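You operate a simulated robot arm through the tools that you are given. There is no shell and no other tool. Be economical: measure what you need, move in short steps, check, and stop when the job is done.

The job below is to be done with a simulated robot arm. You get a single attempt, and the scene is never put back.

## Task
Stop the green-taped cycler, pull its card and rerun the plate on the program the thick white card names.
Fine: the thick yellow card goes on the loading bench; wait for DONE.

The check looks at the end state, three seconds after you hand in, the way a careful person would. Anything else that was tipped, shoved, dropped, spilled or broken makes it a failure.

## Robot
A 7-joint arm with a two-finger parallel gripper, fixed in place. Base frame: the origin is at the foot of the arm, x ahead of it, y to its left, z up. Lengths are in cm, angles in rad, forces in N, time in s.
With the tool pointing down near the work surface it reaches from about 28 to 68 cm from the base axis. Its first joint turns from -1.152 to 1.152 rad. Payload 1.57 kg.
The tool frame sits at the grasp point between the pads (the TCP): z along the fingers, y along the line on which they close. The tips reach 3 cm beyond it. The gripper opens to 11 cm. The fingers are 2.4 cm wide and 1.2 cm thick; the gripper's body (4.8 by 11.2 cm) begins 7.8 cm behind the TCP.
Orientation is told as [roll, pitch, yaw] about the base's x, y, z axes, in that order, counted from this pose: with the fingers straight down and closing along the base's y, the tool's x points along the base's -x, its y along +y and its z along -z.

## Interface
- The arm moves only by the tool apply_moves. Its argument "plan" is a list of rows, each an object (a shift or turn left out is 0, a gripper value left out holds the last) with "travel": the shift along the tool's x, y, z in mm, a list of three; "dr": the turn, a rotation vector about the tool's x, y, z in rad, a list of three; "gripper": the finger opening in mm, from 0 to 110. In form: [{"travel": [x, y, z], "dr": [ax, ay, az], "gripper": gripper}, ...]. A call has 1 to 12 rows; each row shifts and turns the commanded pose from where the row before left it, along the tool's axes as they then stand. Each row takes 0.2 s and may step no farther than 5 cm and 0.15 rad from the row before; otherwise, or with a gripper value out of range, the whole call is refused. A pose out of reach is approached as far as the arm can. The call stops where the force on the tool passes 40 N (or 10 N more than at its start, if that is more) or the arm is blocked; 0.2 s more then pass. Each finger travels about 10.8 cm/s and halts on what it meets, pressing with about 21 N; the grip force reading is that of the motor and also rises with nothing between the fingers. The clock runs only during rows and for 0.2 s after the last one: add rows that do not move to give the fingers time. The reply holds the time, the measured pose of the TCP, the force on the tool along the base axes, the opening and the grip force, in the units named above and with some noise, with the torque about the TCP (base axes, N m) and any sound that the robot's microphone picked up, and new pictures: "show" is both (left out), scene, wrist or none.
- Cameras (640 x 400 px; columns grow to the right, rows downward): "scene" is fixed at [17.83, -42.13, 139.8]; the picture's right is [0.42, -0.91, 0.00], its down [-0.63, -0.29, -0.72] and it looks along [0.66, 0.30, -0.69] (base axes); focal length 214 px, centre (320, 200). "wrist" rides on the gripper at [7, 1.6, -14.1] in the tool frame; the picture's right is [-0.23, 0.97, 0.00], its down [-0.86, -0.20, -0.48] and it looks along [-0.47, -0.11, 0.88] (tool axes); focal length 222 px, centre (320, 200).
- probe_pixels(camera, pixels): for up to 12 pixels [column, row] of the newest picture of that camera ("zoom" is the newest enlarged one), the place [x, y, z] in the base frame of the surface seen there, good to about 0.2 cm, but the place of the scene camera against the robot may be out by one fixed shift of up to 1.2 cm in any direction. No time passes.
- enlarge(camera, box): a new picture of the part [left, top, right, bottom] of that camera's present view, enlarged. No time passes.
- close_job(): hands the job in; it is judged then, once.

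Work in short steps. Measure before you move; look again where a grasp or a placing could have gone wrong, and mend it. You have 80 turns and 200 pictures in all, those below and enlarged ones among them. Open the gripper and draw the arm clear of the work before you hand the job in, unless the task says otherwise; then end with one line.

The tools are called after "Emit:" as name(argument=value, ...) on one line, values as JSON. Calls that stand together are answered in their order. apply_moves: Moves the arm, as the interface text tells. Its arguments: {"type":"object","properties":{"plan":{"type":"array","items":{"type":"object","properties":{"travel":{"type":"array","items":{"type":"number"}},"dr":{"type":"array","items":{"type":"number"}},"gripper":{"type":"number"}}}},"show":{"type":"string","enum":["both","scene","wrist","none"]}},"required":["plan"]} The other tools are called the same way: probe_pixels (camera, pixels) gives the place of the surface under pixels of a picture; enlarge (camera, box) takes an enlarged picture of a part of a camera's view; close_job () hands the job in.

At the start:

```text
time: 0.0
position: [47.18, 8.14, 121.92]
tcp_rot: [0.001, -0.001, 0.0]
force: [0.6, -0.2, -0.1]
moment: [0.02, -0.02, -0.01]
width: 10.98
grip_force: 0.0
```

scene: 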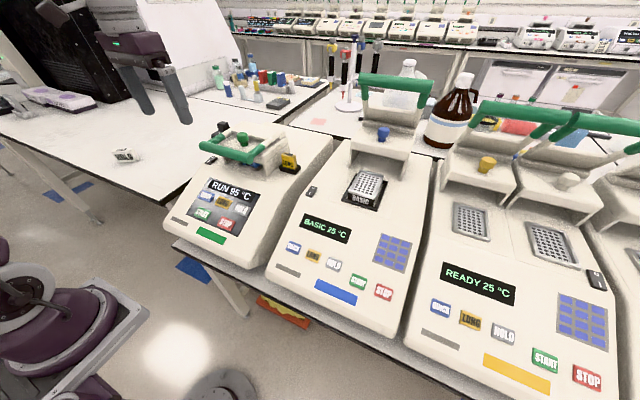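
wrist: 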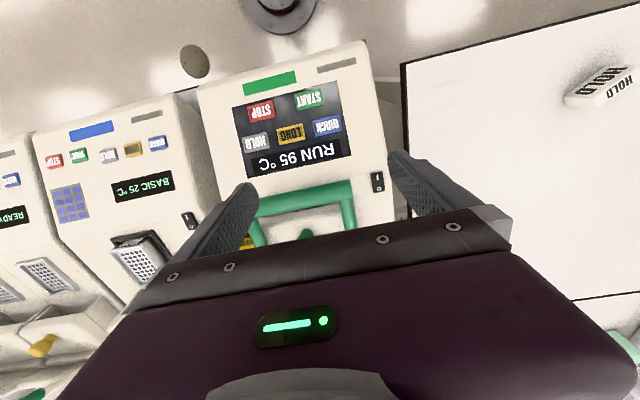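

The green-taped cycler shows RUN 95 °C around (225,200), with a yellow card near (290,162). A white HOLD card lies on the bench at (123,155). I'll enlarge both areas.

Emit:
enlarge(camera="scene", box=[160, 110, 340, 250])

Emit:
enlarge(camera="scene", box=[60, 110, 200, 200])

Emit:
enlarge(camera="wrist", box=[180, 40, 420, 260])

Emit:
enlarge(camera="scene", box=[260, 60, 640, 300])

```text
2.86 times, centred on (250, 180) of scene
```

zoom: 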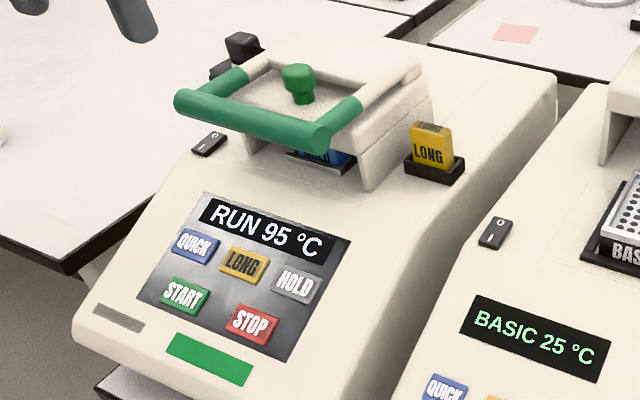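

```text
4.44 times, centred on (130, 155) of scene
```

zoom: 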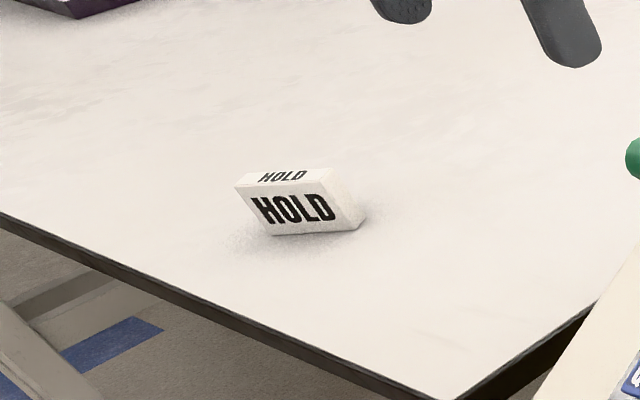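

```text
1.82 times, centred on (300, 150) of wrist
```

zoom: 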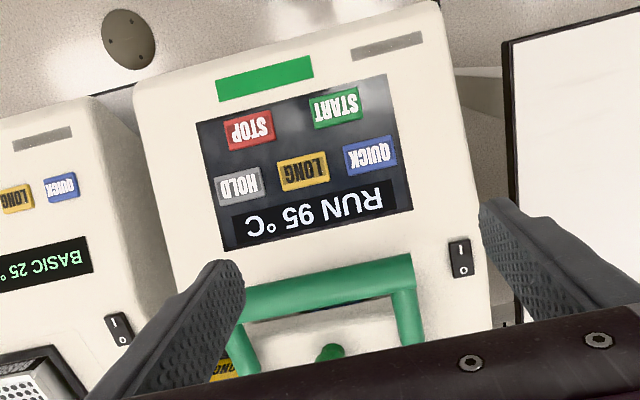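

```text
1.67 times, centred on (450, 180) of scene
```

zoom: 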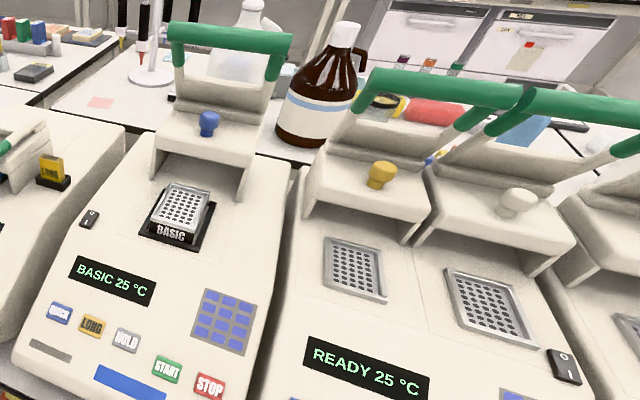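

I'll measure the buttons, the card, the slot, the lid handle and the benches.

Emit:
enlarge(camera="scene", box=[0, 20, 340, 230])

Emit:
probe_pixels(camera="scene", pixels=[[206, 196], [223, 202], [240, 208], [207, 213], [226, 225], [290, 161], [287, 168], [123, 155], [60, 120], [195, 180], [212, 237], [244, 138]])

Emit:
probe_pixels(camera="wrist", pixels=[[257, 142], [291, 135], [326, 126], [260, 110], [308, 99], [246, 242], [605, 85], [450, 130], [450, 250], [350, 205], [258, 205], [378, 182]])

Emit:
enlarge(camera="scene", box=[265, 135, 315, 185])

```text
1.88 times, centred on (170, 125) of scene
```

zoom: 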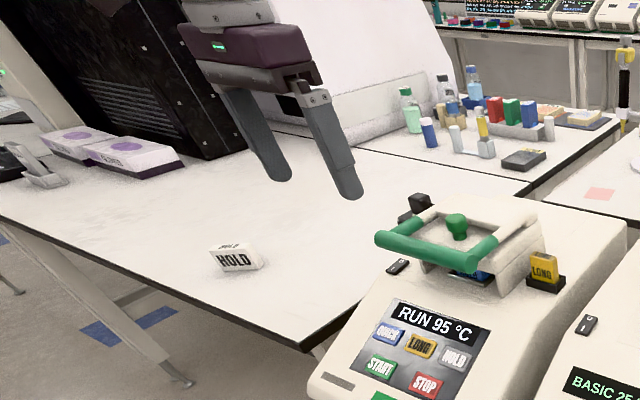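

```text
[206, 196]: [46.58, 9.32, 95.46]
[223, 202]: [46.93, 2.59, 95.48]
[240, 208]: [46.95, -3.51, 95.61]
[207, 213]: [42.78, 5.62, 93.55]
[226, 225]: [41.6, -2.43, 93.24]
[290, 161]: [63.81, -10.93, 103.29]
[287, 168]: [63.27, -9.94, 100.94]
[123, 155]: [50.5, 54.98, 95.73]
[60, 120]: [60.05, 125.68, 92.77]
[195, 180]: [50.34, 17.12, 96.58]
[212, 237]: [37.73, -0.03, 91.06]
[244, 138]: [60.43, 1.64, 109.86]
```

```text
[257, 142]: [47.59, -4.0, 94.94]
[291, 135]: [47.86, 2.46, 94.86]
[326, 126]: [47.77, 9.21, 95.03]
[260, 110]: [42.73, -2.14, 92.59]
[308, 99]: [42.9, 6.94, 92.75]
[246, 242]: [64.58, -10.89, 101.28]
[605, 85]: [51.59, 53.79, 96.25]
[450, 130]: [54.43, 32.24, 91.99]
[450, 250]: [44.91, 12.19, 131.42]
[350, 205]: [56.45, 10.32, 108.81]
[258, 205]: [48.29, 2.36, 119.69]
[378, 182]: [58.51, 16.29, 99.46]
```

```text
8.00 times, centred on (290, 160) of scene
```

zoom: 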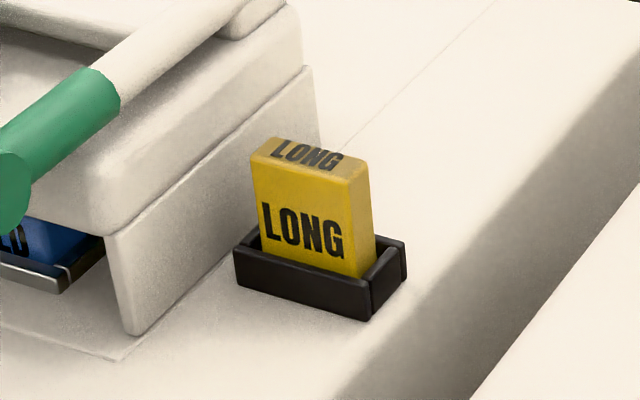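

I'll probe the yellow card's corners and slot in this zoom. Then I'll look at the blue item under the lid and at the white card.

Emit:
probe_pixels(camera="zoom", pixels=[[258, 172], [345, 190], [355, 268], [262, 240], [270, 142], [362, 166], [240, 262], [362, 300], [400, 250], [300, 152], [420, 330], [150, 300]])

Emit:
enlarge(camera="scene", box=[225, 135, 275, 175])

Emit:
enlarge(camera="wrist", box=[550, 50, 640, 120])

Emit:
enlarge(camera="scene", box=[165, 110, 265, 170])

```text
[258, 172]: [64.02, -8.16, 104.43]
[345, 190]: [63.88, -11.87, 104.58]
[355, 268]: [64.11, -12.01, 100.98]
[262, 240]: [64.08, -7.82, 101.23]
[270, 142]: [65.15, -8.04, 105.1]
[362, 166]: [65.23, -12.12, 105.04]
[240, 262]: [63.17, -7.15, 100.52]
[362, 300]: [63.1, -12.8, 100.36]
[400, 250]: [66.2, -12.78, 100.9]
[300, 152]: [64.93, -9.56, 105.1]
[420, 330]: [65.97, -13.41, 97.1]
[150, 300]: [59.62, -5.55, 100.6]
```

```text
10.00 times, centred on (250, 155) of scene
```

zoom: 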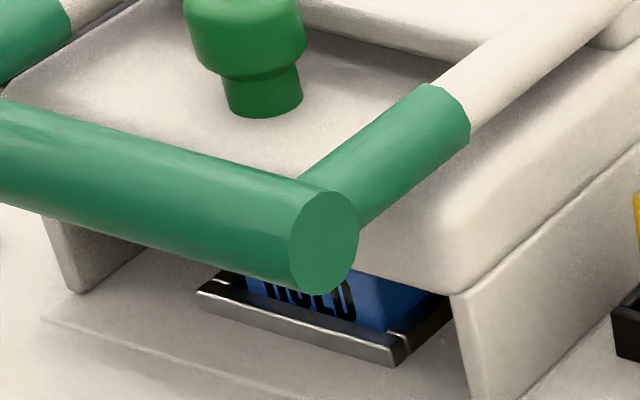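

```text
5.71 times, centred on (595, 85) of wrist
```

zoom: 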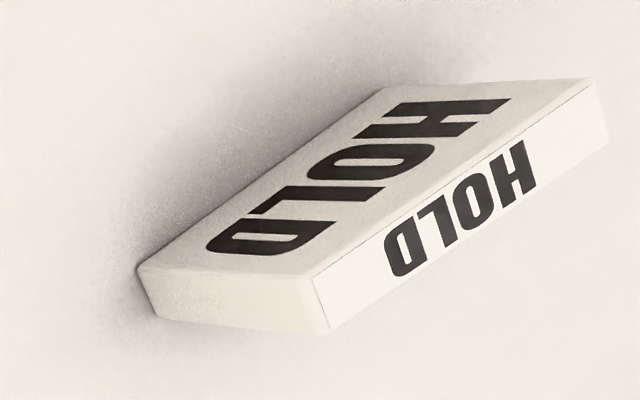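

```text
6.40 times, centred on (215, 140) of scene
```

zoom: 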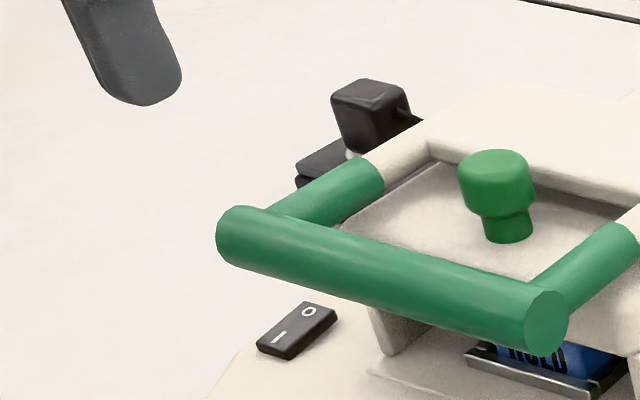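

The white card says HOLD. STOP is at about [42.7,-2.1,92.6] from the wrist camera, and the panel slopes about 25°. I'll close the fingers, move in front of STOP and tilt square to the panel.

Emit:
apply_moves(plan=[{"gripper": 0, "travel": [12.4, -17.1, 38.3]}, {"travel": [12.4, -17.1, 38.3]}, {"travel": [12.4, -17.1, 38.3]}, {"travel": [12.4, -17.1, 38.3]}, {"travel": [12.4, -17.1, 38.3]}, {"travel": [12.4, -17.1, 38.3]}, {"dr": [0, -0.1467, 0]}, {"dr": [0, -0.1467, 0]}, {"dr": [0, -0.1467, 0]}, {}])

```text
time: 2.2
position: [39.71, -2.25, 99.01]
tcp_rot: [-0.001, -0.441, 0.002]
force: [-0.6, 0.4, 0.2]
moment: [0.01, 0.0, 0.0]
width: 0.0
grip_force: 20.4
```

scene: 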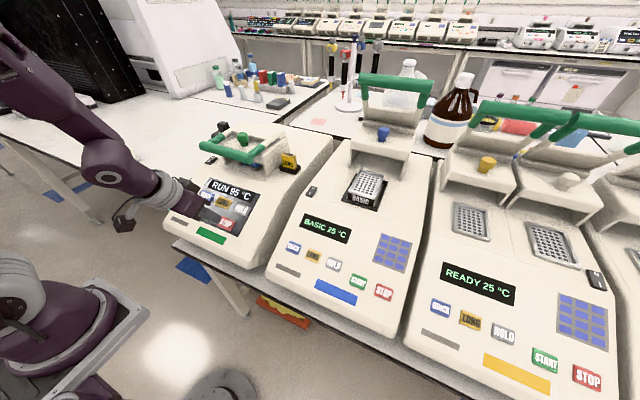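
wrist: 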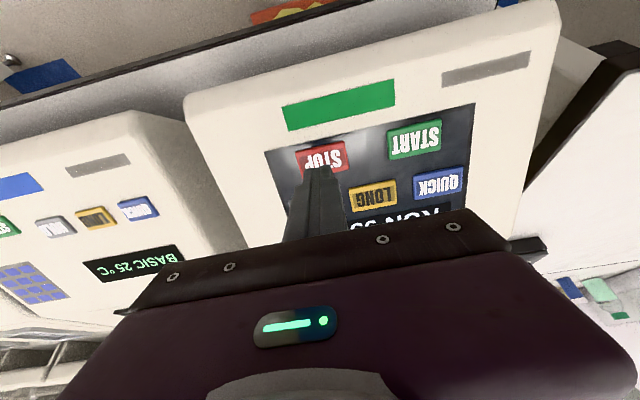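

The fingertip sits just in front of STOP at (323,158). I'll re-measure the buttons.

Emit:
probe_pixels(camera="wrist", pixels=[[303, 165], [321, 147], [340, 150], [416, 138], [373, 196], [440, 185], [290, 150], [327, 172]])

Emit:
enlarge(camera="wrist", box=[250, 100, 480, 240])

```text
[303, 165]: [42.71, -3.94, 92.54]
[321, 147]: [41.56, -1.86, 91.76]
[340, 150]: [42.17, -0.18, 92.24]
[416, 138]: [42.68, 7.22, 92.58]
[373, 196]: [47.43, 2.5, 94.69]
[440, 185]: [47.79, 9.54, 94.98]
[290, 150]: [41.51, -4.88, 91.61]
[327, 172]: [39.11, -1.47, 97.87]
```

```text
2.78 times, centred on (365, 170) of wrist
```

zoom: 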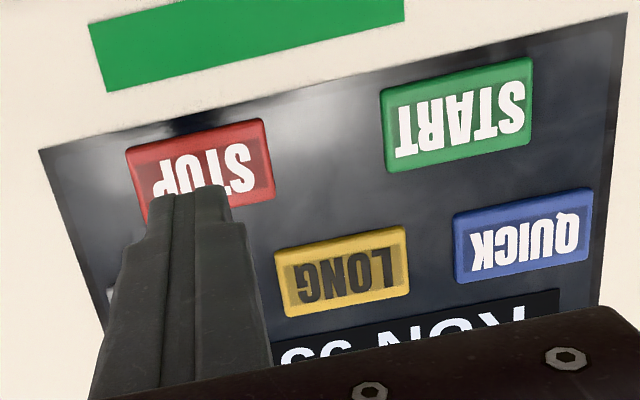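

STOP's centre is about [42.6,-2.1,92.5], so the tip is aligned. I'll press along the tool axis in small steps, checking the force.

Emit:
apply_moves(plan=[{"travel": [0, 0, 20]}, {"travel": [0, 0, 14]}, {"travel": [0, 0, 3]}, {"travel": [0, 0, 2]}, {"travel": [0, 0, 1]}], show="wrist")

```text
time: 3.4
position: [41.42, -2.09, 95.32]
tcp_rot: [0.002, -0.44, 0.0]
force: [-0.3, -0.8, 0.8]
moment: [0.0, 0.03, 0.01]
width: 0.0
grip_force: 21.0
```

wrist: 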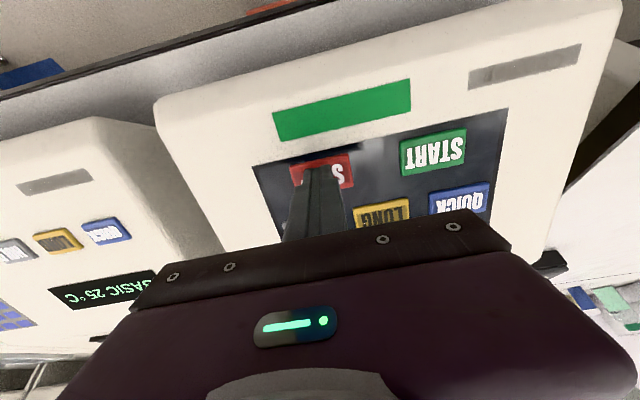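

Barely any contact force yet, so I'll press on in 1 mm steps.

Emit:
apply_moves(plan=[{"travel": [0, 0, 1]}, {"travel": [0, 0, 1]}], show="none")

Emit:
apply_moves(plan=[{"travel": [0, 0, 1]}, {"travel": [0, 0, 1]}], show="scene")

```text
time: 4.0
position: [41.69, -2.21, 95.19]
tcp_rot: [0.002, -0.44, -0.001]
force: [-1.0, 0.2, 2.6]
moment: [0.04, 0.02, -0.02]
width: 0.0
grip_force: 21.0
heard: click
```

```text
time: 4.6
position: [41.71, -2.23, 94.95]
tcp_rot: [0.004, -0.441, 0.002]
force: [-3.4, 4.3, 8.9]
moment: [0.08, -0.01, 0.07]
width: 0.0
grip_force: 21.2
```

scene: 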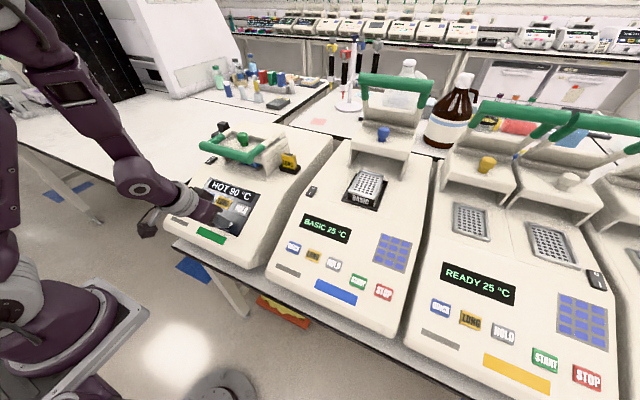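

A click was heard and the display reads HOT 90 °C. I'll back off and watch how it cools.

Emit:
apply_moves(plan=[{"travel": [0, 0, -30]}, {"travel": [0, 0, -40]}, {"travel": [0, 0, -40]}, {"dr": [0, 0.1467, 0]}, {"dr": [0, 0.1467, 0]}, {"dr": [0, 0.1467, 0]}, {"travel": [0, 0, -45]}, {"travel": [0, 0, -45]}])

```text
time: 6.4
position: [37.78, -2.95, 112.57]
tcp_rot: [-0.002, -0.002, -0.001]
force: [0.0, -0.6, 0.2]
moment: [-0.02, 0.02, 0.02]
width: 0.0
grip_force: 20.5
out of reach, approached as far as the arm can: row 3
```

scene: 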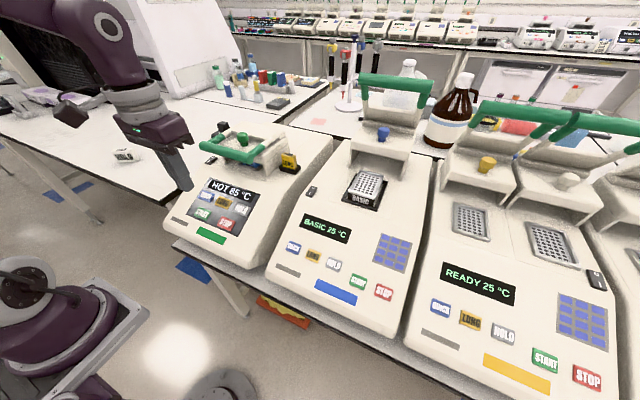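
wrist: 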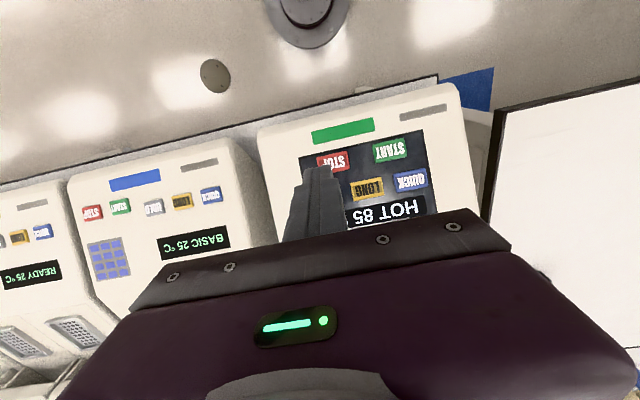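

The display reads HOT 85 °C and is dropping. Meanwhile I'll rise and move toward the yellow card to measure it with the wrist camera.

Emit:
apply_moves(plan=[{"travel": [-10, 0, -45], "gripper": 60}, {"travel": [-35, -14, 0]}, {"travel": [-40, -14, 0]}, {"travel": [-40, -14, 0]}, {"travel": [-40, -14, 0]}, {"travel": [-30, -14, 0]}, {}])

```text
time: 8.0
position: [57.37, -9.69, 117.02]
tcp_rot: [0.002, -0.001, -0.001]
force: [-0.5, -0.3, 0.4]
moment: [0.01, -0.01, 0.02]
width: 6.0
grip_force: 0.1
```

scene: 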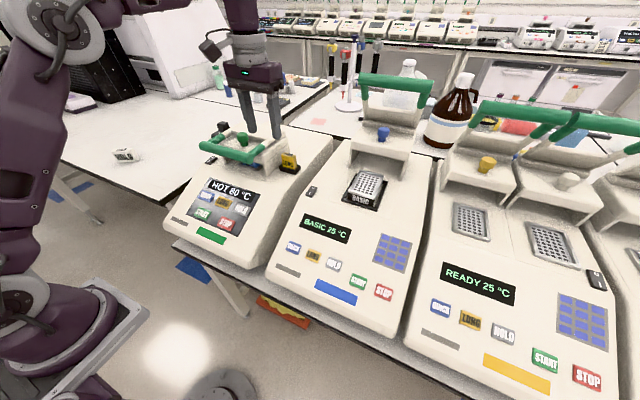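
wrist: 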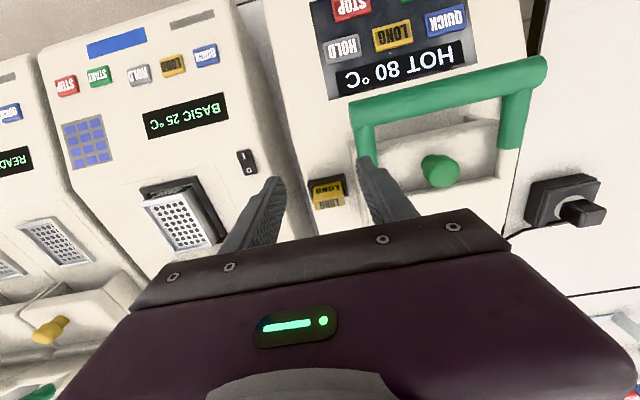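

The yellow card is in view at (327,192). I'll probe it and its surroundings.

Emit:
enlarge(camera="wrist", box=[290, 150, 380, 220])

Emit:
probe_pixels(camera="wrist", pixels=[[316, 188], [341, 184], [328, 190], [319, 203], [344, 199], [309, 200], [365, 165], [385, 165], [437, 170], [580, 210], [330, 178], [320, 165]])

```text
5.71 times, centred on (335, 185) of wrist
```

zoom: 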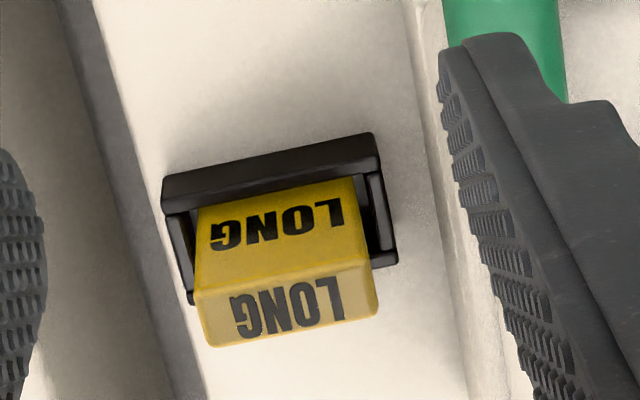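

```text
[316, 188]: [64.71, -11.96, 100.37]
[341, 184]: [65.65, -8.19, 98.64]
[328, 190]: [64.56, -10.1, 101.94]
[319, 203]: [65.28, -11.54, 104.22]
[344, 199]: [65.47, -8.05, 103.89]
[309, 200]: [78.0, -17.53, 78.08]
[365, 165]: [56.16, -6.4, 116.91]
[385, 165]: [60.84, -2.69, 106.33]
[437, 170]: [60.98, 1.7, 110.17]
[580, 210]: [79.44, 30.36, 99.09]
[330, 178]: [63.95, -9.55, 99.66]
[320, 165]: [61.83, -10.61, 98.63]
```

I'll take precise card edges from the zoom.

Emit:
probe_pixels(camera="zoom", pixels=[[205, 240], [358, 220], [205, 285], [366, 260], [212, 335], [368, 308], [290, 290], [290, 325], [285, 190], [425, 200], [270, 160], [460, 260]])

```text
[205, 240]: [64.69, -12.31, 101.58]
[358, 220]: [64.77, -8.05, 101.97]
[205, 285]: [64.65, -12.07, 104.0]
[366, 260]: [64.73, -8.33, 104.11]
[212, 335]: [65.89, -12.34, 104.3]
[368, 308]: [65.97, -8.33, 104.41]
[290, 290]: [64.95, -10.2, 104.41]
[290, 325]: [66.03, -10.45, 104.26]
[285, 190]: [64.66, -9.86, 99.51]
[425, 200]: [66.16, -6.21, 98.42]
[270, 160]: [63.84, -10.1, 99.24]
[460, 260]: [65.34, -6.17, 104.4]
```

The card spans x 64.65–66.1 and y −12.35…−8.0, with its top at 104.35 and the slot top at about 99.8. I'll turn the gripper 90° to close along x, clear of the lid, and centre above the card.

Emit:
apply_moves(plan=[{"dr": [0, 0, 0.1428]}, {"dr": [0, 0, 0.1428]}, {"dr": [0, 0, 0.1428]}, {"dr": [0, 0, 0.1428]}, {"dr": [0, 0, 0.1428]}, {"dr": [0, 0, 0.1428]}, {"dr": [0, 0, 0.1428]}, {"dr": [0, 0, 0.1428]}, {"dr": [0, 0, 0.1428]}, {"dr": [0, 0, 0.1428]}, {"dr": [0, 0, 0.1428]}])

```text
time: 10.4
position: [57.35, -9.66, 117.05]
tcp_rot: [-0.001, 0.002, -1.573]
force: [0.0, -0.2, -1.1]
moment: [-0.01, 0.04, -0.02]
width: 6.03
grip_force: 0.0
```

scene: 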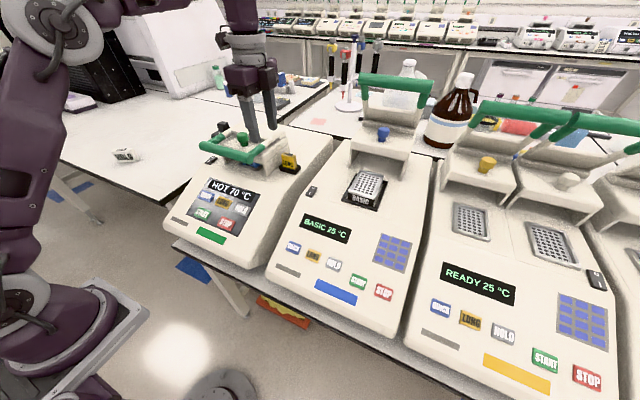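
wrist: 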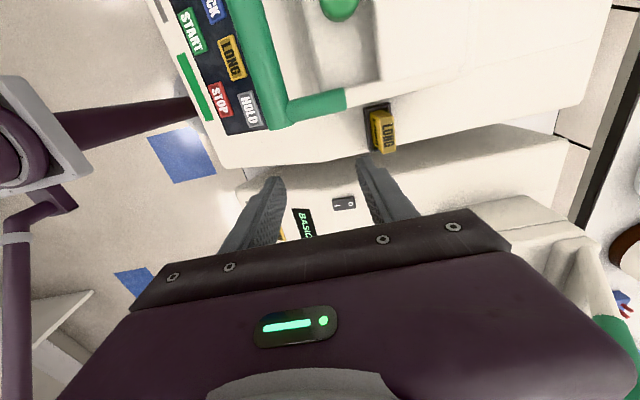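

Tool y is now +x and tool x is +y. I'll centre over the card and descend to z≈109 for a check.

Emit:
apply_moves(plan=[{"travel": [-2.7, 40.2, 0], "gripper": 50}, {"travel": [-2.7, 40.3, 0]}, {"travel": [0, 0, 40]}, {"travel": [0, 0, 35]}, {}])

```text
time: 11.6
position: [61.08, -10.1, 108.84]
tcp_rot: [0.002, 0.003, -1.569]
force: [-0.2, -0.5, 0.2]
moment: [0.01, 0.0, -0.02]
width: 5.01
grip_force: 0.1
out of reach, approached as far as the arm can: row 1, 2
```

scene: 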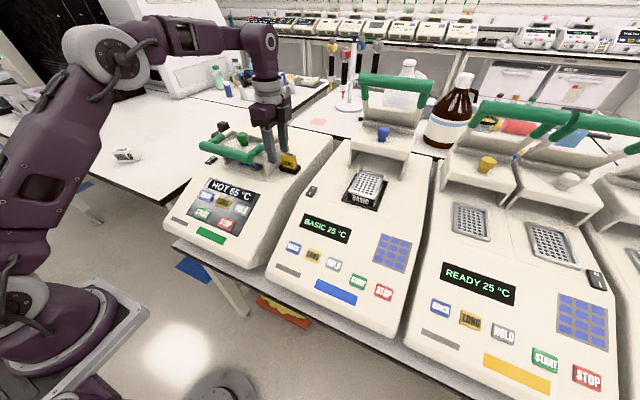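
wrist: 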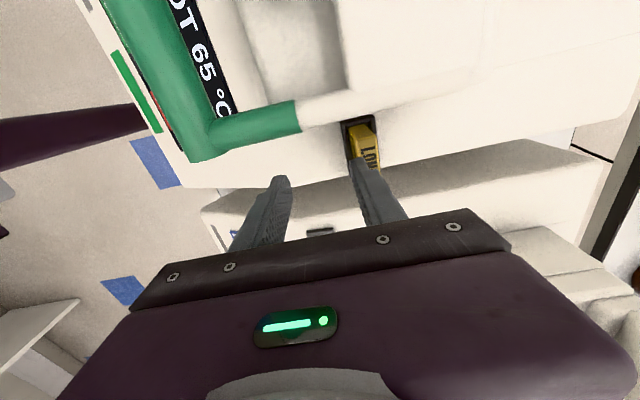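

At height the reach limited x to 61.1. The tips are at 105.8, above the card top at 104.35, so I'll try extending forward here.

Emit:
apply_moves(plan=[{"travel": [0, 22, 0]}, {"travel": [0, 21, 0]}, {}])

```text
time: 12.4
position: [64.43, -9.42, 108.16]
tcp_rot: [-0.031, -0.004, -1.549]
force: [0.2, 0.5, 0.5]
moment: [0.01, -0.01, -0.01]
width: 5.0
grip_force: 0.0
out of reach, approached as far as the arm can: row 2
```

scene: 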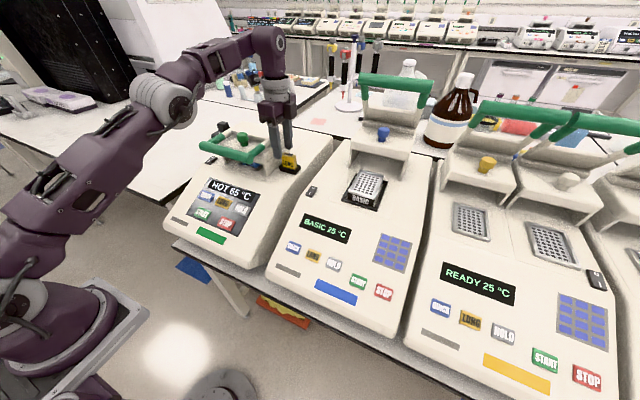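
wrist: 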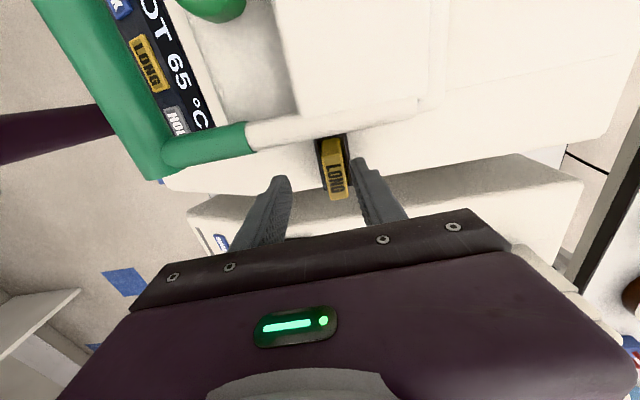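

The card now sits between the fingers: inner faces at about 61.9 and 66.9, card 64.65–66.1. I'll lower a little and correct forward, since reach grows as I go down.

Emit:
apply_moves(plan=[{"travel": [0, 0, 12]}, {"travel": [-5, 5, 5]}, {}])

```text
time: 13.2
position: [65.5, -9.97, 107.03]
tcp_rot: [-0.015, 0.004, -1.568]
force: [-0.6, -0.1, -0.5]
moment: [0.01, 0.01, -0.02]
width: 5.01
grip_force: 0.0
out of reach, approached as far as the arm can: row 2
```

scene: 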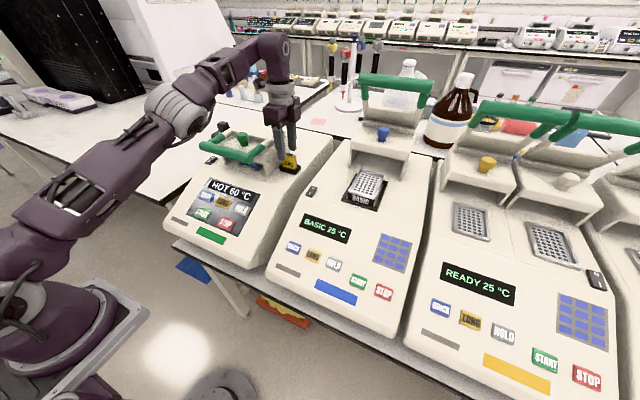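
wrist: 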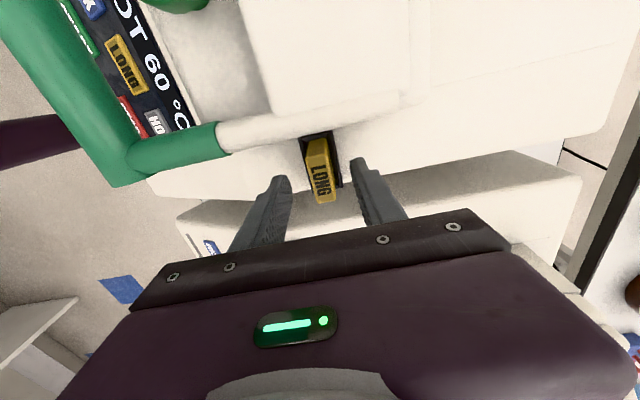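

The gripper is centred on the card at [65.5,-10.0]. I'll go straight down about 3.7 cm.

Emit:
apply_moves(plan=[{"travel": [0, 0, 15]}, {"travel": [0, 0, 12]}, {}], show="none")

```text
time: 14.0
position: [66.08, -10.43, 104.48]
tcp_rot: [-0.001, 0.001, -1.568]
force: [0.0, 0.1, 0.3]
moment: [0.0, -0.01, -0.01]
width: 4.98
grip_force: 0.0
```

x drifted to 66.1 as reach opened up, so I'll correct by −6 mm and lower to the grip height.

Emit:
apply_moves(plan=[{"travel": [2, -6.5, 0]}, {"travel": [0, 0, 11]}, {}])

```text
time: 14.8
position: [65.41, -10.12, 103.2]
tcp_rot: [0.0, 0.002, -1.571]
force: [0.1, 0.2, 0.4]
moment: [-0.03, 0.04, 0.0]
width: 5.02
grip_force: 0.1
```

scene: 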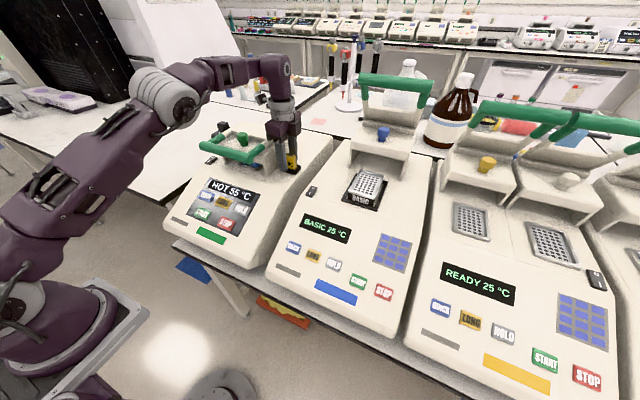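
wrist: 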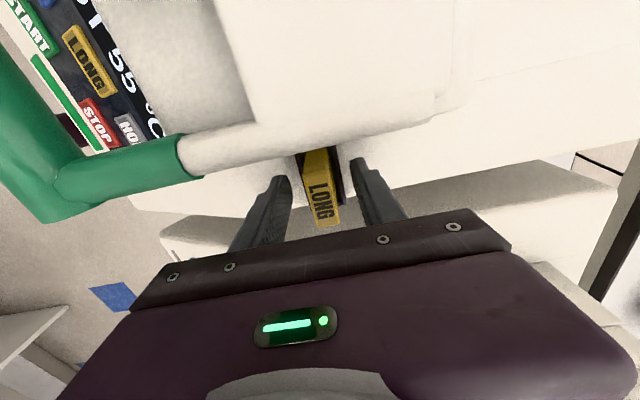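

The pose is good. I'll close on the card.

Emit:
apply_moves(plan=[{"gripper": 0}, {}, {}], show="none")

```text
time: 15.6
position: [65.41, -10.02, 103.26]
tcp_rot: [0.0, -0.001, -1.57]
force: [0.5, 0.9, 2.1]
moment: [-0.03, 0.0, -0.04]
width: 1.73
grip_force: 21.3
```

It's gripped at 1.73 cm. I'll lift straight up gently.

Emit:
apply_moves(plan=[{"travel": [0, 0, -8]}, {"travel": [0, 0, -10]}, {"travel": [0, -3, -10]}, {}])

```text
time: 16.6
position: [65.19, -10.14, 106.02]
tcp_rot: [0.001, -0.001, -1.569]
force: [-0.1, -0.4, -1.0]
moment: [0.0, -0.01, -0.01]
width: 1.71
grip_force: 20.4
```

scene: 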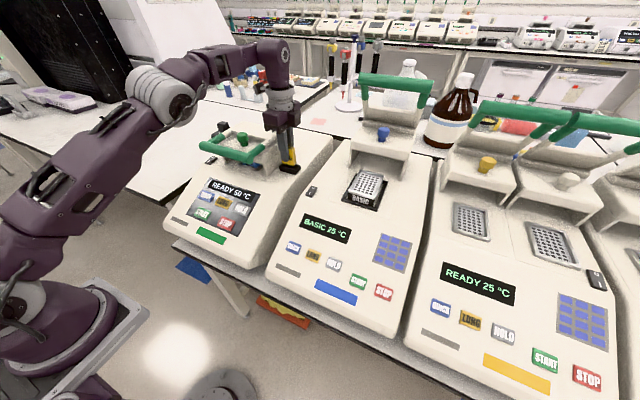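
wrist: 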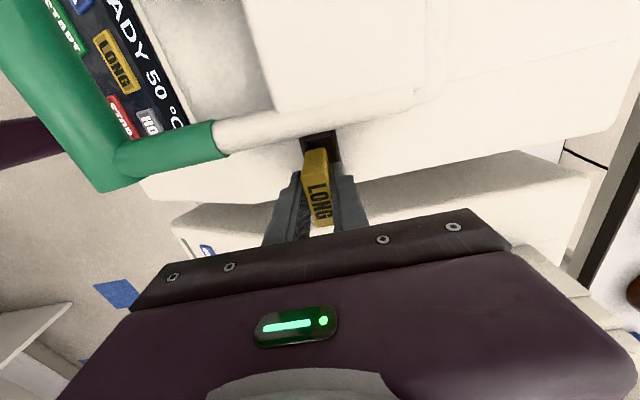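

The card is out and the display reads READY 50 °C. I'll draw back and rise clear, to the right of the lid, and probe the bench limits at the same time.

Emit:
apply_moves(plan=[{"travel": [-10, -10, -15]}, {"travel": [-10, -25, -25]}, {"travel": [-10, -35, -25]}, {"travel": [0, -35, -30]}, {"travel": [0, -20, -40]}, {"travel": [0, -20, -30]}, {}])

Emit:
probe_pixels(camera="scene", pixels=[[160, 196], [110, 180], [150, 170], [170, 175], [190, 165], [140, 185], [205, 150], [180, 150]])

```text
time: 18.2
position: [50.47, -12.98, 122.45]
tcp_rot: [0.002, 0.002, -1.569]
force: [0.4, 0.1, -0.7]
moment: [-0.02, 0.0, 0.0]
width: 1.72
grip_force: 21.4
```

scene: 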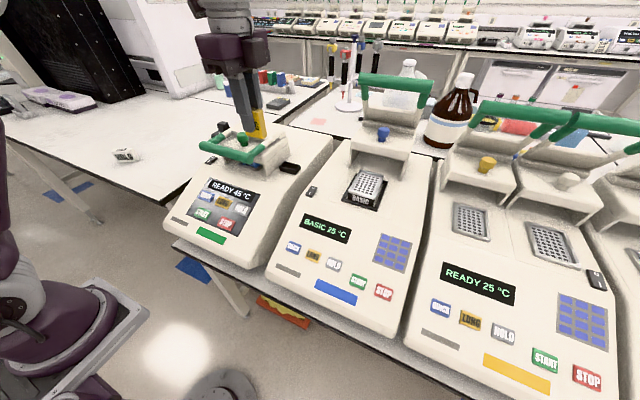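
wrist: 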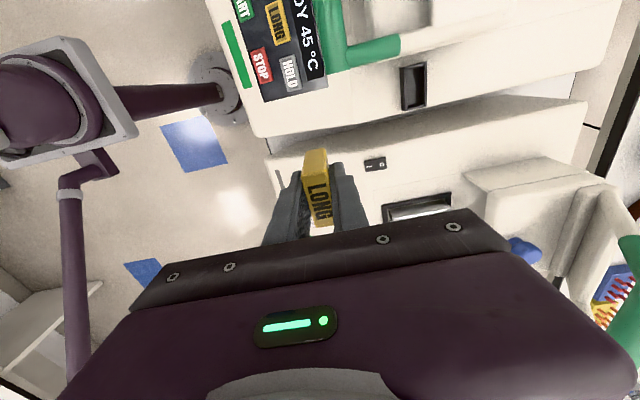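

```text
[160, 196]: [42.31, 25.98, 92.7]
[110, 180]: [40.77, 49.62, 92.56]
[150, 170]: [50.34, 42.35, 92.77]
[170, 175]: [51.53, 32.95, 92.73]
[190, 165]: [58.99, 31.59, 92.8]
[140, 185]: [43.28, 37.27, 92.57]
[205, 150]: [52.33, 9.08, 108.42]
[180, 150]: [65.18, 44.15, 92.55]
```

I'm clear of the lid. I'll carry the card over to the bench at about [50,34].

Emit:
apply_moves(plan=[{"travel": [47, 0, 0]}, {"travel": [47, 0, 0]}, {"travel": [47, 0, 0]}, {"travel": [47, 0, 0]}, {"travel": [47, 0, 0]}, {"travel": [47, 0, 0]}, {"travel": [47, 0, 0]}, {"travel": [47, 0, 0]}, {"travel": [47, 0, 0]}, {"travel": [47, 0, 0]}, {"travel": [0, 0, 40]}, {"travel": [0, 0, 40]}])

```text
time: 20.8
position: [48.56, 29.66, 113.96]
tcp_rot: [0.001, 0.004, -1.571]
force: [0.9, -0.2, -0.6]
moment: [-0.01, 0.0, 0.0]
width: 1.7
grip_force: 20.8
out of reach, approached as far as the arm can: row 9, 10
```

scene: 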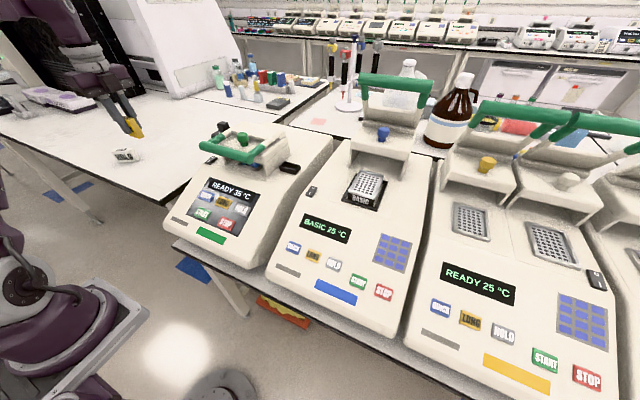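
wrist: 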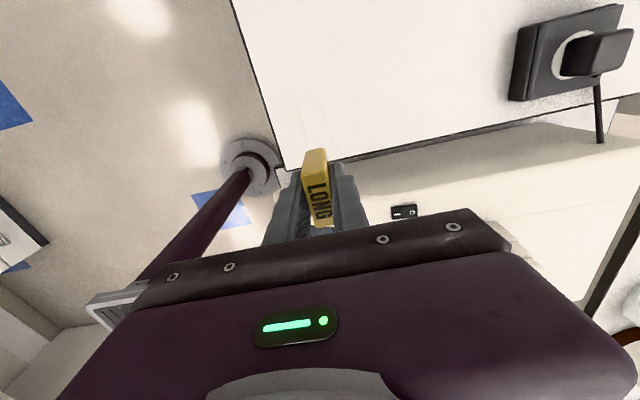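

I'll probe the bench edges and the card from the wrist view.

Emit:
probe_pixels(camera="wrist", pixels=[[285, 160], [245, 30], [300, 100], [350, 100], [450, 60], [480, 130], [525, 70], [360, 152], [316, 155], [318, 185]])

Emit:
enlarge(camera="scene", box=[80, 80, 240, 200])

```text
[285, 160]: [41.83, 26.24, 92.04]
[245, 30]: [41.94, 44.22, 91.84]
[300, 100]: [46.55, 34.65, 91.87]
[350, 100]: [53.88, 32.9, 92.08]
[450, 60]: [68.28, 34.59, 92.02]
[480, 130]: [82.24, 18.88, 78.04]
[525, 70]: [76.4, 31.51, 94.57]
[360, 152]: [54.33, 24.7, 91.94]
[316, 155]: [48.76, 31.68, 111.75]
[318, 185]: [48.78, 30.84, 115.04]
```

```text
3.33 times, centred on (160, 140) of scene
```

zoom: 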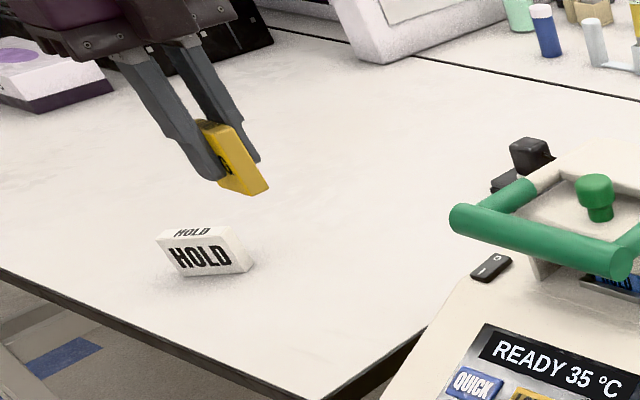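

The bench covers x>42 and y>24.5, with its top at z≈92. I'll measure the card's bottom against the TCP.

Emit:
probe_pixels(camera="zoom", pixels=[[262, 186], [235, 186], [225, 182], [242, 192], [215, 176], [225, 130], [200, 122], [205, 127]])

```text
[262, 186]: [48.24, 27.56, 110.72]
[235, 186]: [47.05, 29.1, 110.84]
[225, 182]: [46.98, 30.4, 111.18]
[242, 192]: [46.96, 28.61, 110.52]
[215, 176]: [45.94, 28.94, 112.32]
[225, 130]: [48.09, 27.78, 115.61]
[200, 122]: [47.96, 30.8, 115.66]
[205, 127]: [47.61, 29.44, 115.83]
```

The card bottom is about 4.1 cm below the TCP, so contact should come at TCP z≈96.2. I'll go over [50,32] and descend to just above that.

Emit:
apply_moves(plan=[{"travel": [6, 4, 40]}, {"travel": [6, 4, 40]}, {"travel": [6, 4, 35]}, {"travel": [6, 2, 32]}, {"travel": [0, 0, 18]}, {}])

```text
time: 22.2
position: [49.9, 32.01, 97.31]
tcp_rot: [0.001, 0.0, -1.567]
force: [0.0, 0.7, -0.3]
moment: [0.0, 0.02, -0.02]
width: 1.73
grip_force: 20.9
```

scene: 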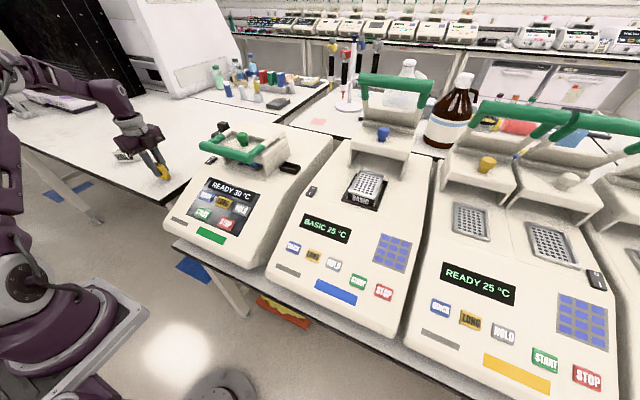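
wrist: 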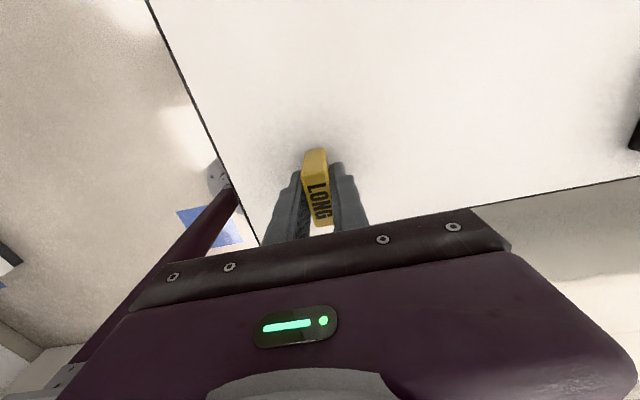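

The card is about 1 cm above the bench. I'll lower slowly until contact.

Emit:
apply_moves(plan=[{"travel": [0, 0, 5]}, {"travel": [0, 0, 3]}, {"travel": [0, 0, 2]}], show="none")

Emit:
apply_moves(plan=[{"travel": [0, 0, 1]}, {"travel": [0, 0, 1]}], show="wrist")

```text
time: 23.0
position: [49.95, 31.97, 96.43]
tcp_rot: [0.001, 0.001, -1.57]
force: [-4.4, -2.2, 16.1]
moment: [-0.01, 0.19, 0.04]
width: 1.75
grip_force: 21.0
```

```text
time: 23.6
position: [49.92, 31.94, 96.1]
tcp_rot: [0.003, 0.003, -1.571]
force: [-3.3, 2.6, 14.0]
moment: [0.05, 0.14, -0.01]
width: 1.78
grip_force: 21.1
```

wrist: 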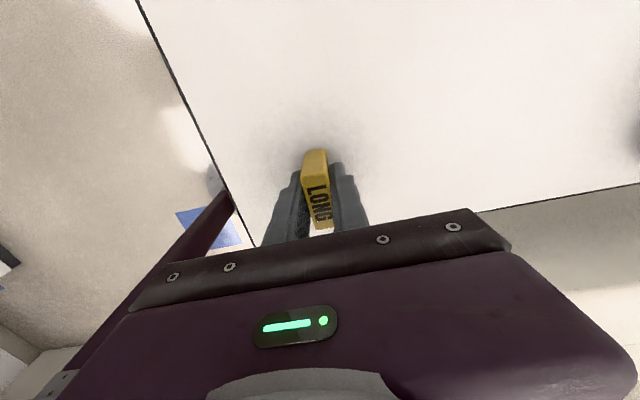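

Contact is made at about 15 N. I'll open gently to 5 cm and rise.

Emit:
apply_moves(plan=[{"gripper": 24}, {"gripper": 50}, {}, {"travel": [0, 0, -20]}, {"travel": [0, 0, -40]}, {"travel": [0, 0, -50]}, {"travel": [0, 0, -50]}, {"travel": [0, 0, -40]}])

```text
time: 25.4
position: [49.83, 31.98, 116.25]
tcp_rot: [0.001, 0.0, -1.572]
force: [-0.3, -0.1, 0.0]
moment: [0.0, -0.04, -0.01]
width: 5.01
grip_force: 0.1
```

scene: 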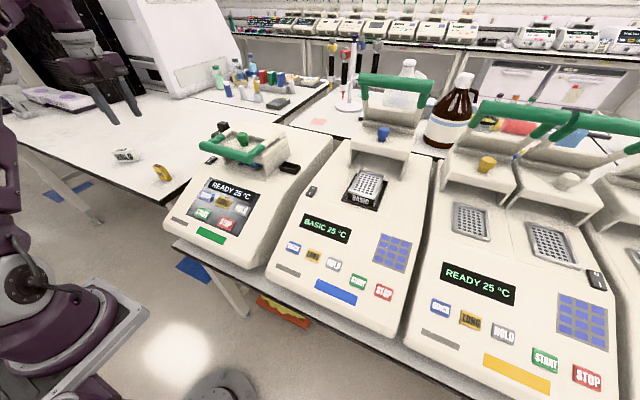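
wrist: 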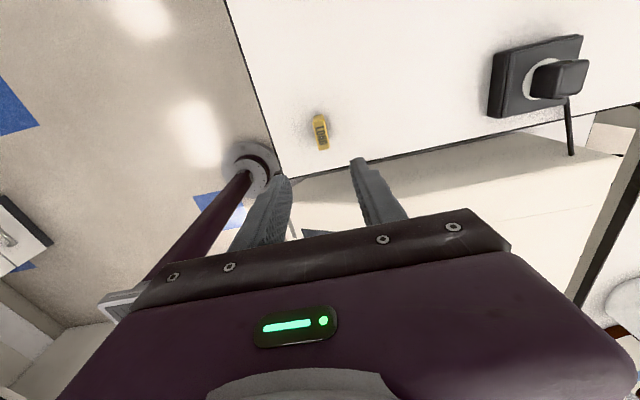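

The yellow card stands on the bench at (162,173) and the cycler shows READY 25 °C. I'll close the fingers and turn the tool back.

Emit:
apply_moves(plan=[{"dr": [0, 0, -0.1428], "gripper": 0}, {"dr": [0, 0, -0.1428]}, {"dr": [0, 0, -0.1428]}, {"dr": [0, 0, -0.1428]}, {"dr": [0, 0, -0.1428]}, {"dr": [0, 0, -0.1428]}, {"dr": [0, 0, -0.1428]}, {"dr": [0, 0, -0.1428]}, {"dr": [0, 0, -0.1428]}, {"dr": [0, 0, -0.1428]}, {"dr": [0, 0, -0.1428]}], show="none")

Emit:
enlarge(camera="scene", box=[90, 120, 230, 220])

```text
time: 27.8
position: [50.08, 32.01, 116.2]
tcp_rot: [0.003, -0.001, 0.003]
force: [-0.4, -0.5, 0.5]
moment: [0.01, 0.0, 0.01]
width: 0.0
grip_force: 20.6
```

```text
4.00 times, centred on (160, 170) of scene
```

zoom: 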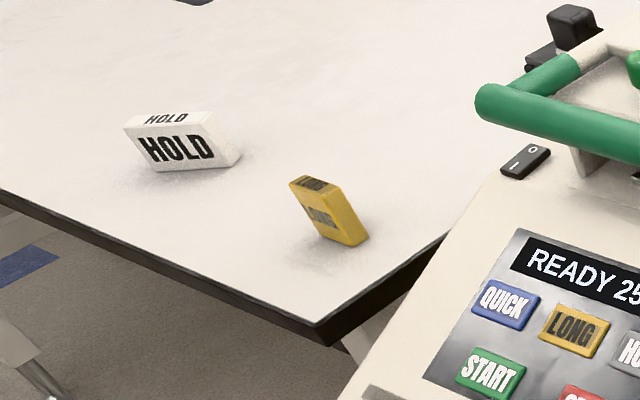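

Both cards stand fine. I'll travel over to HOLD and tilt to the panel normal.

Emit:
apply_moves(plan=[{"travel": [10, -45, 0]}, {"travel": [10, -45, 0]}, {"travel": [10, -45, 0]}, {"travel": [10, -45, 0]}, {"travel": [10, -45, 0]}, {"travel": [5.5, -45, 0]}, {"travel": [0, -45, 12]}, {"travel": [0, -22, 44]}, {"travel": [0, -22, 44]}, {"dr": [0, -0.1467, 0], "travel": [0, 0, 45]}, {"dr": [0, -0.1467, 0]}, {"dr": [0, -0.1467, 0]}], show="wrist")

```text
time: 30.4
position: [44.39, -3.94, 101.59]
tcp_rot: [-0.002, -0.443, 0.002]
force: [-0.4, -0.1, 0.7]
moment: [-0.02, 0.01, 0.03]
width: 0.01
grip_force: 21.4
```

wrist: 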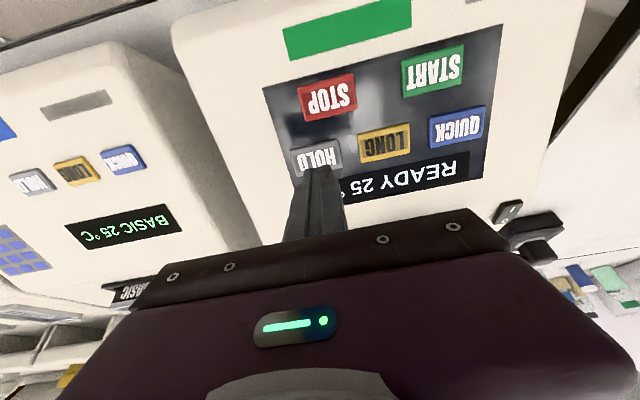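

HOLD is directly ahead at (317,157). I'll press in.

Emit:
apply_moves(plan=[{"travel": [0, 0, 25]}, {"travel": [0, 0, 14]}, {"travel": [0, 0, 3]}, {"travel": [0, 0, 2]}, {"travel": [0, 0, 1]}], show="none")

Emit:
apply_moves(plan=[{"travel": [0, 0, 1]}, {"travel": [0, 0, 1]}], show="scene")

```text
time: 31.6
position: [46.35, -4.06, 97.64]
tcp_rot: [0.002, -0.441, -0.001]
force: [0.0, 0.3, -0.2]
moment: [-0.01, -0.02, 0.02]
width: 0.01
grip_force: 21.0
```

```text
time: 32.2
position: [46.57, -3.93, 97.49]
tcp_rot: [0.0, -0.441, 0.0]
force: [0.1, -1.3, 2.8]
moment: [-0.02, -0.01, 0.02]
width: 0.0
grip_force: 21.2
heard: click
```

scene: 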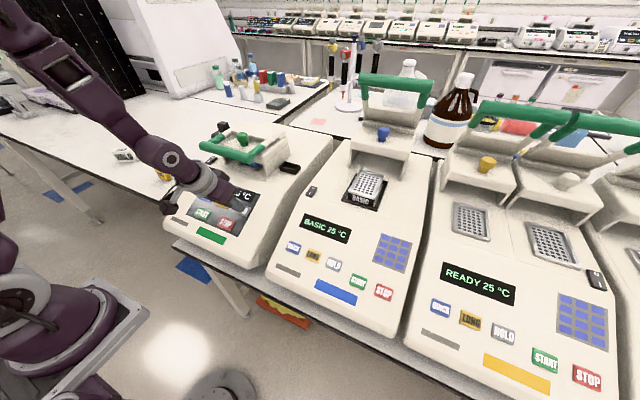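

A click was heard. I'll retract, shift across to in front of START, and read the display.

Emit:
apply_moves(plan=[{"travel": [0, 0, -20]}, {"travel": [0, 0, -25]}, {"travel": [18, 37, 0]}, {"travel": [18, 37, 0]}, {"travel": [17, 36, 0]}, {}])

```text
time: 33.6
position: [39.73, 7.18, 99.28]
tcp_rot: [0.002, -0.442, -0.001]
force: [-0.9, -0.1, 0.0]
moment: [-0.02, -0.01, -0.01]
width: 0.02
grip_force: 21.0
```

scene: 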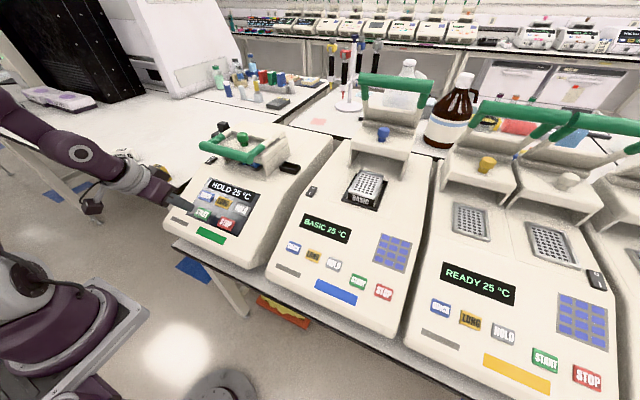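
wrist: 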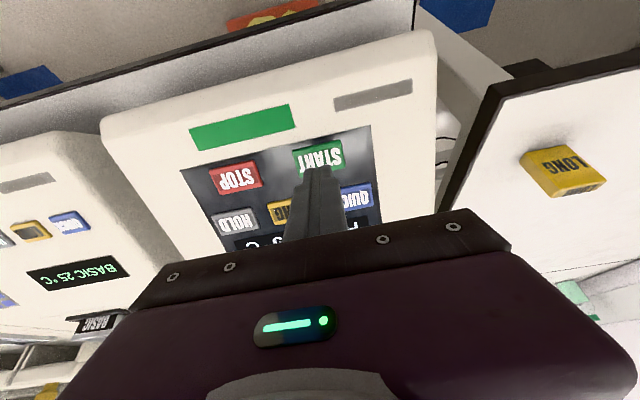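

The display reads HOLD 25 °C and the fingers line up on START at (318,155). I'll press it.

Emit:
apply_moves(plan=[{"travel": [0, 0, 25]}, {"travel": [0, 0, 14]}, {"travel": [0, 0, 3]}, {"travel": [0, 0, 2]}, {"travel": [0, 0, 1]}], show="none")

Emit:
apply_moves(plan=[{"travel": [0, 0, 1]}, {"travel": [0, 0, 0.5]}], show="scene")

```text
time: 34.8
position: [41.63, 7.07, 95.11]
tcp_rot: [0.001, -0.444, 0.0]
force: [0.1, -1.1, 3.6]
moment: [0.02, 0.04, 0.0]
width: 0.0
grip_force: 21.0
heard: click
```

```text
time: 35.4
position: [41.71, 7.12, 95.02]
tcp_rot: [0.002, -0.441, 0.0]
force: [-2.4, -3.4, 7.6]
moment: [-0.09, -0.01, -0.02]
width: 0.0
grip_force: 20.9
```

scene: 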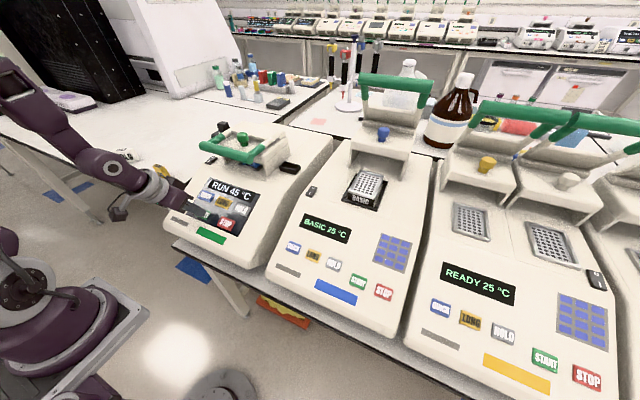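

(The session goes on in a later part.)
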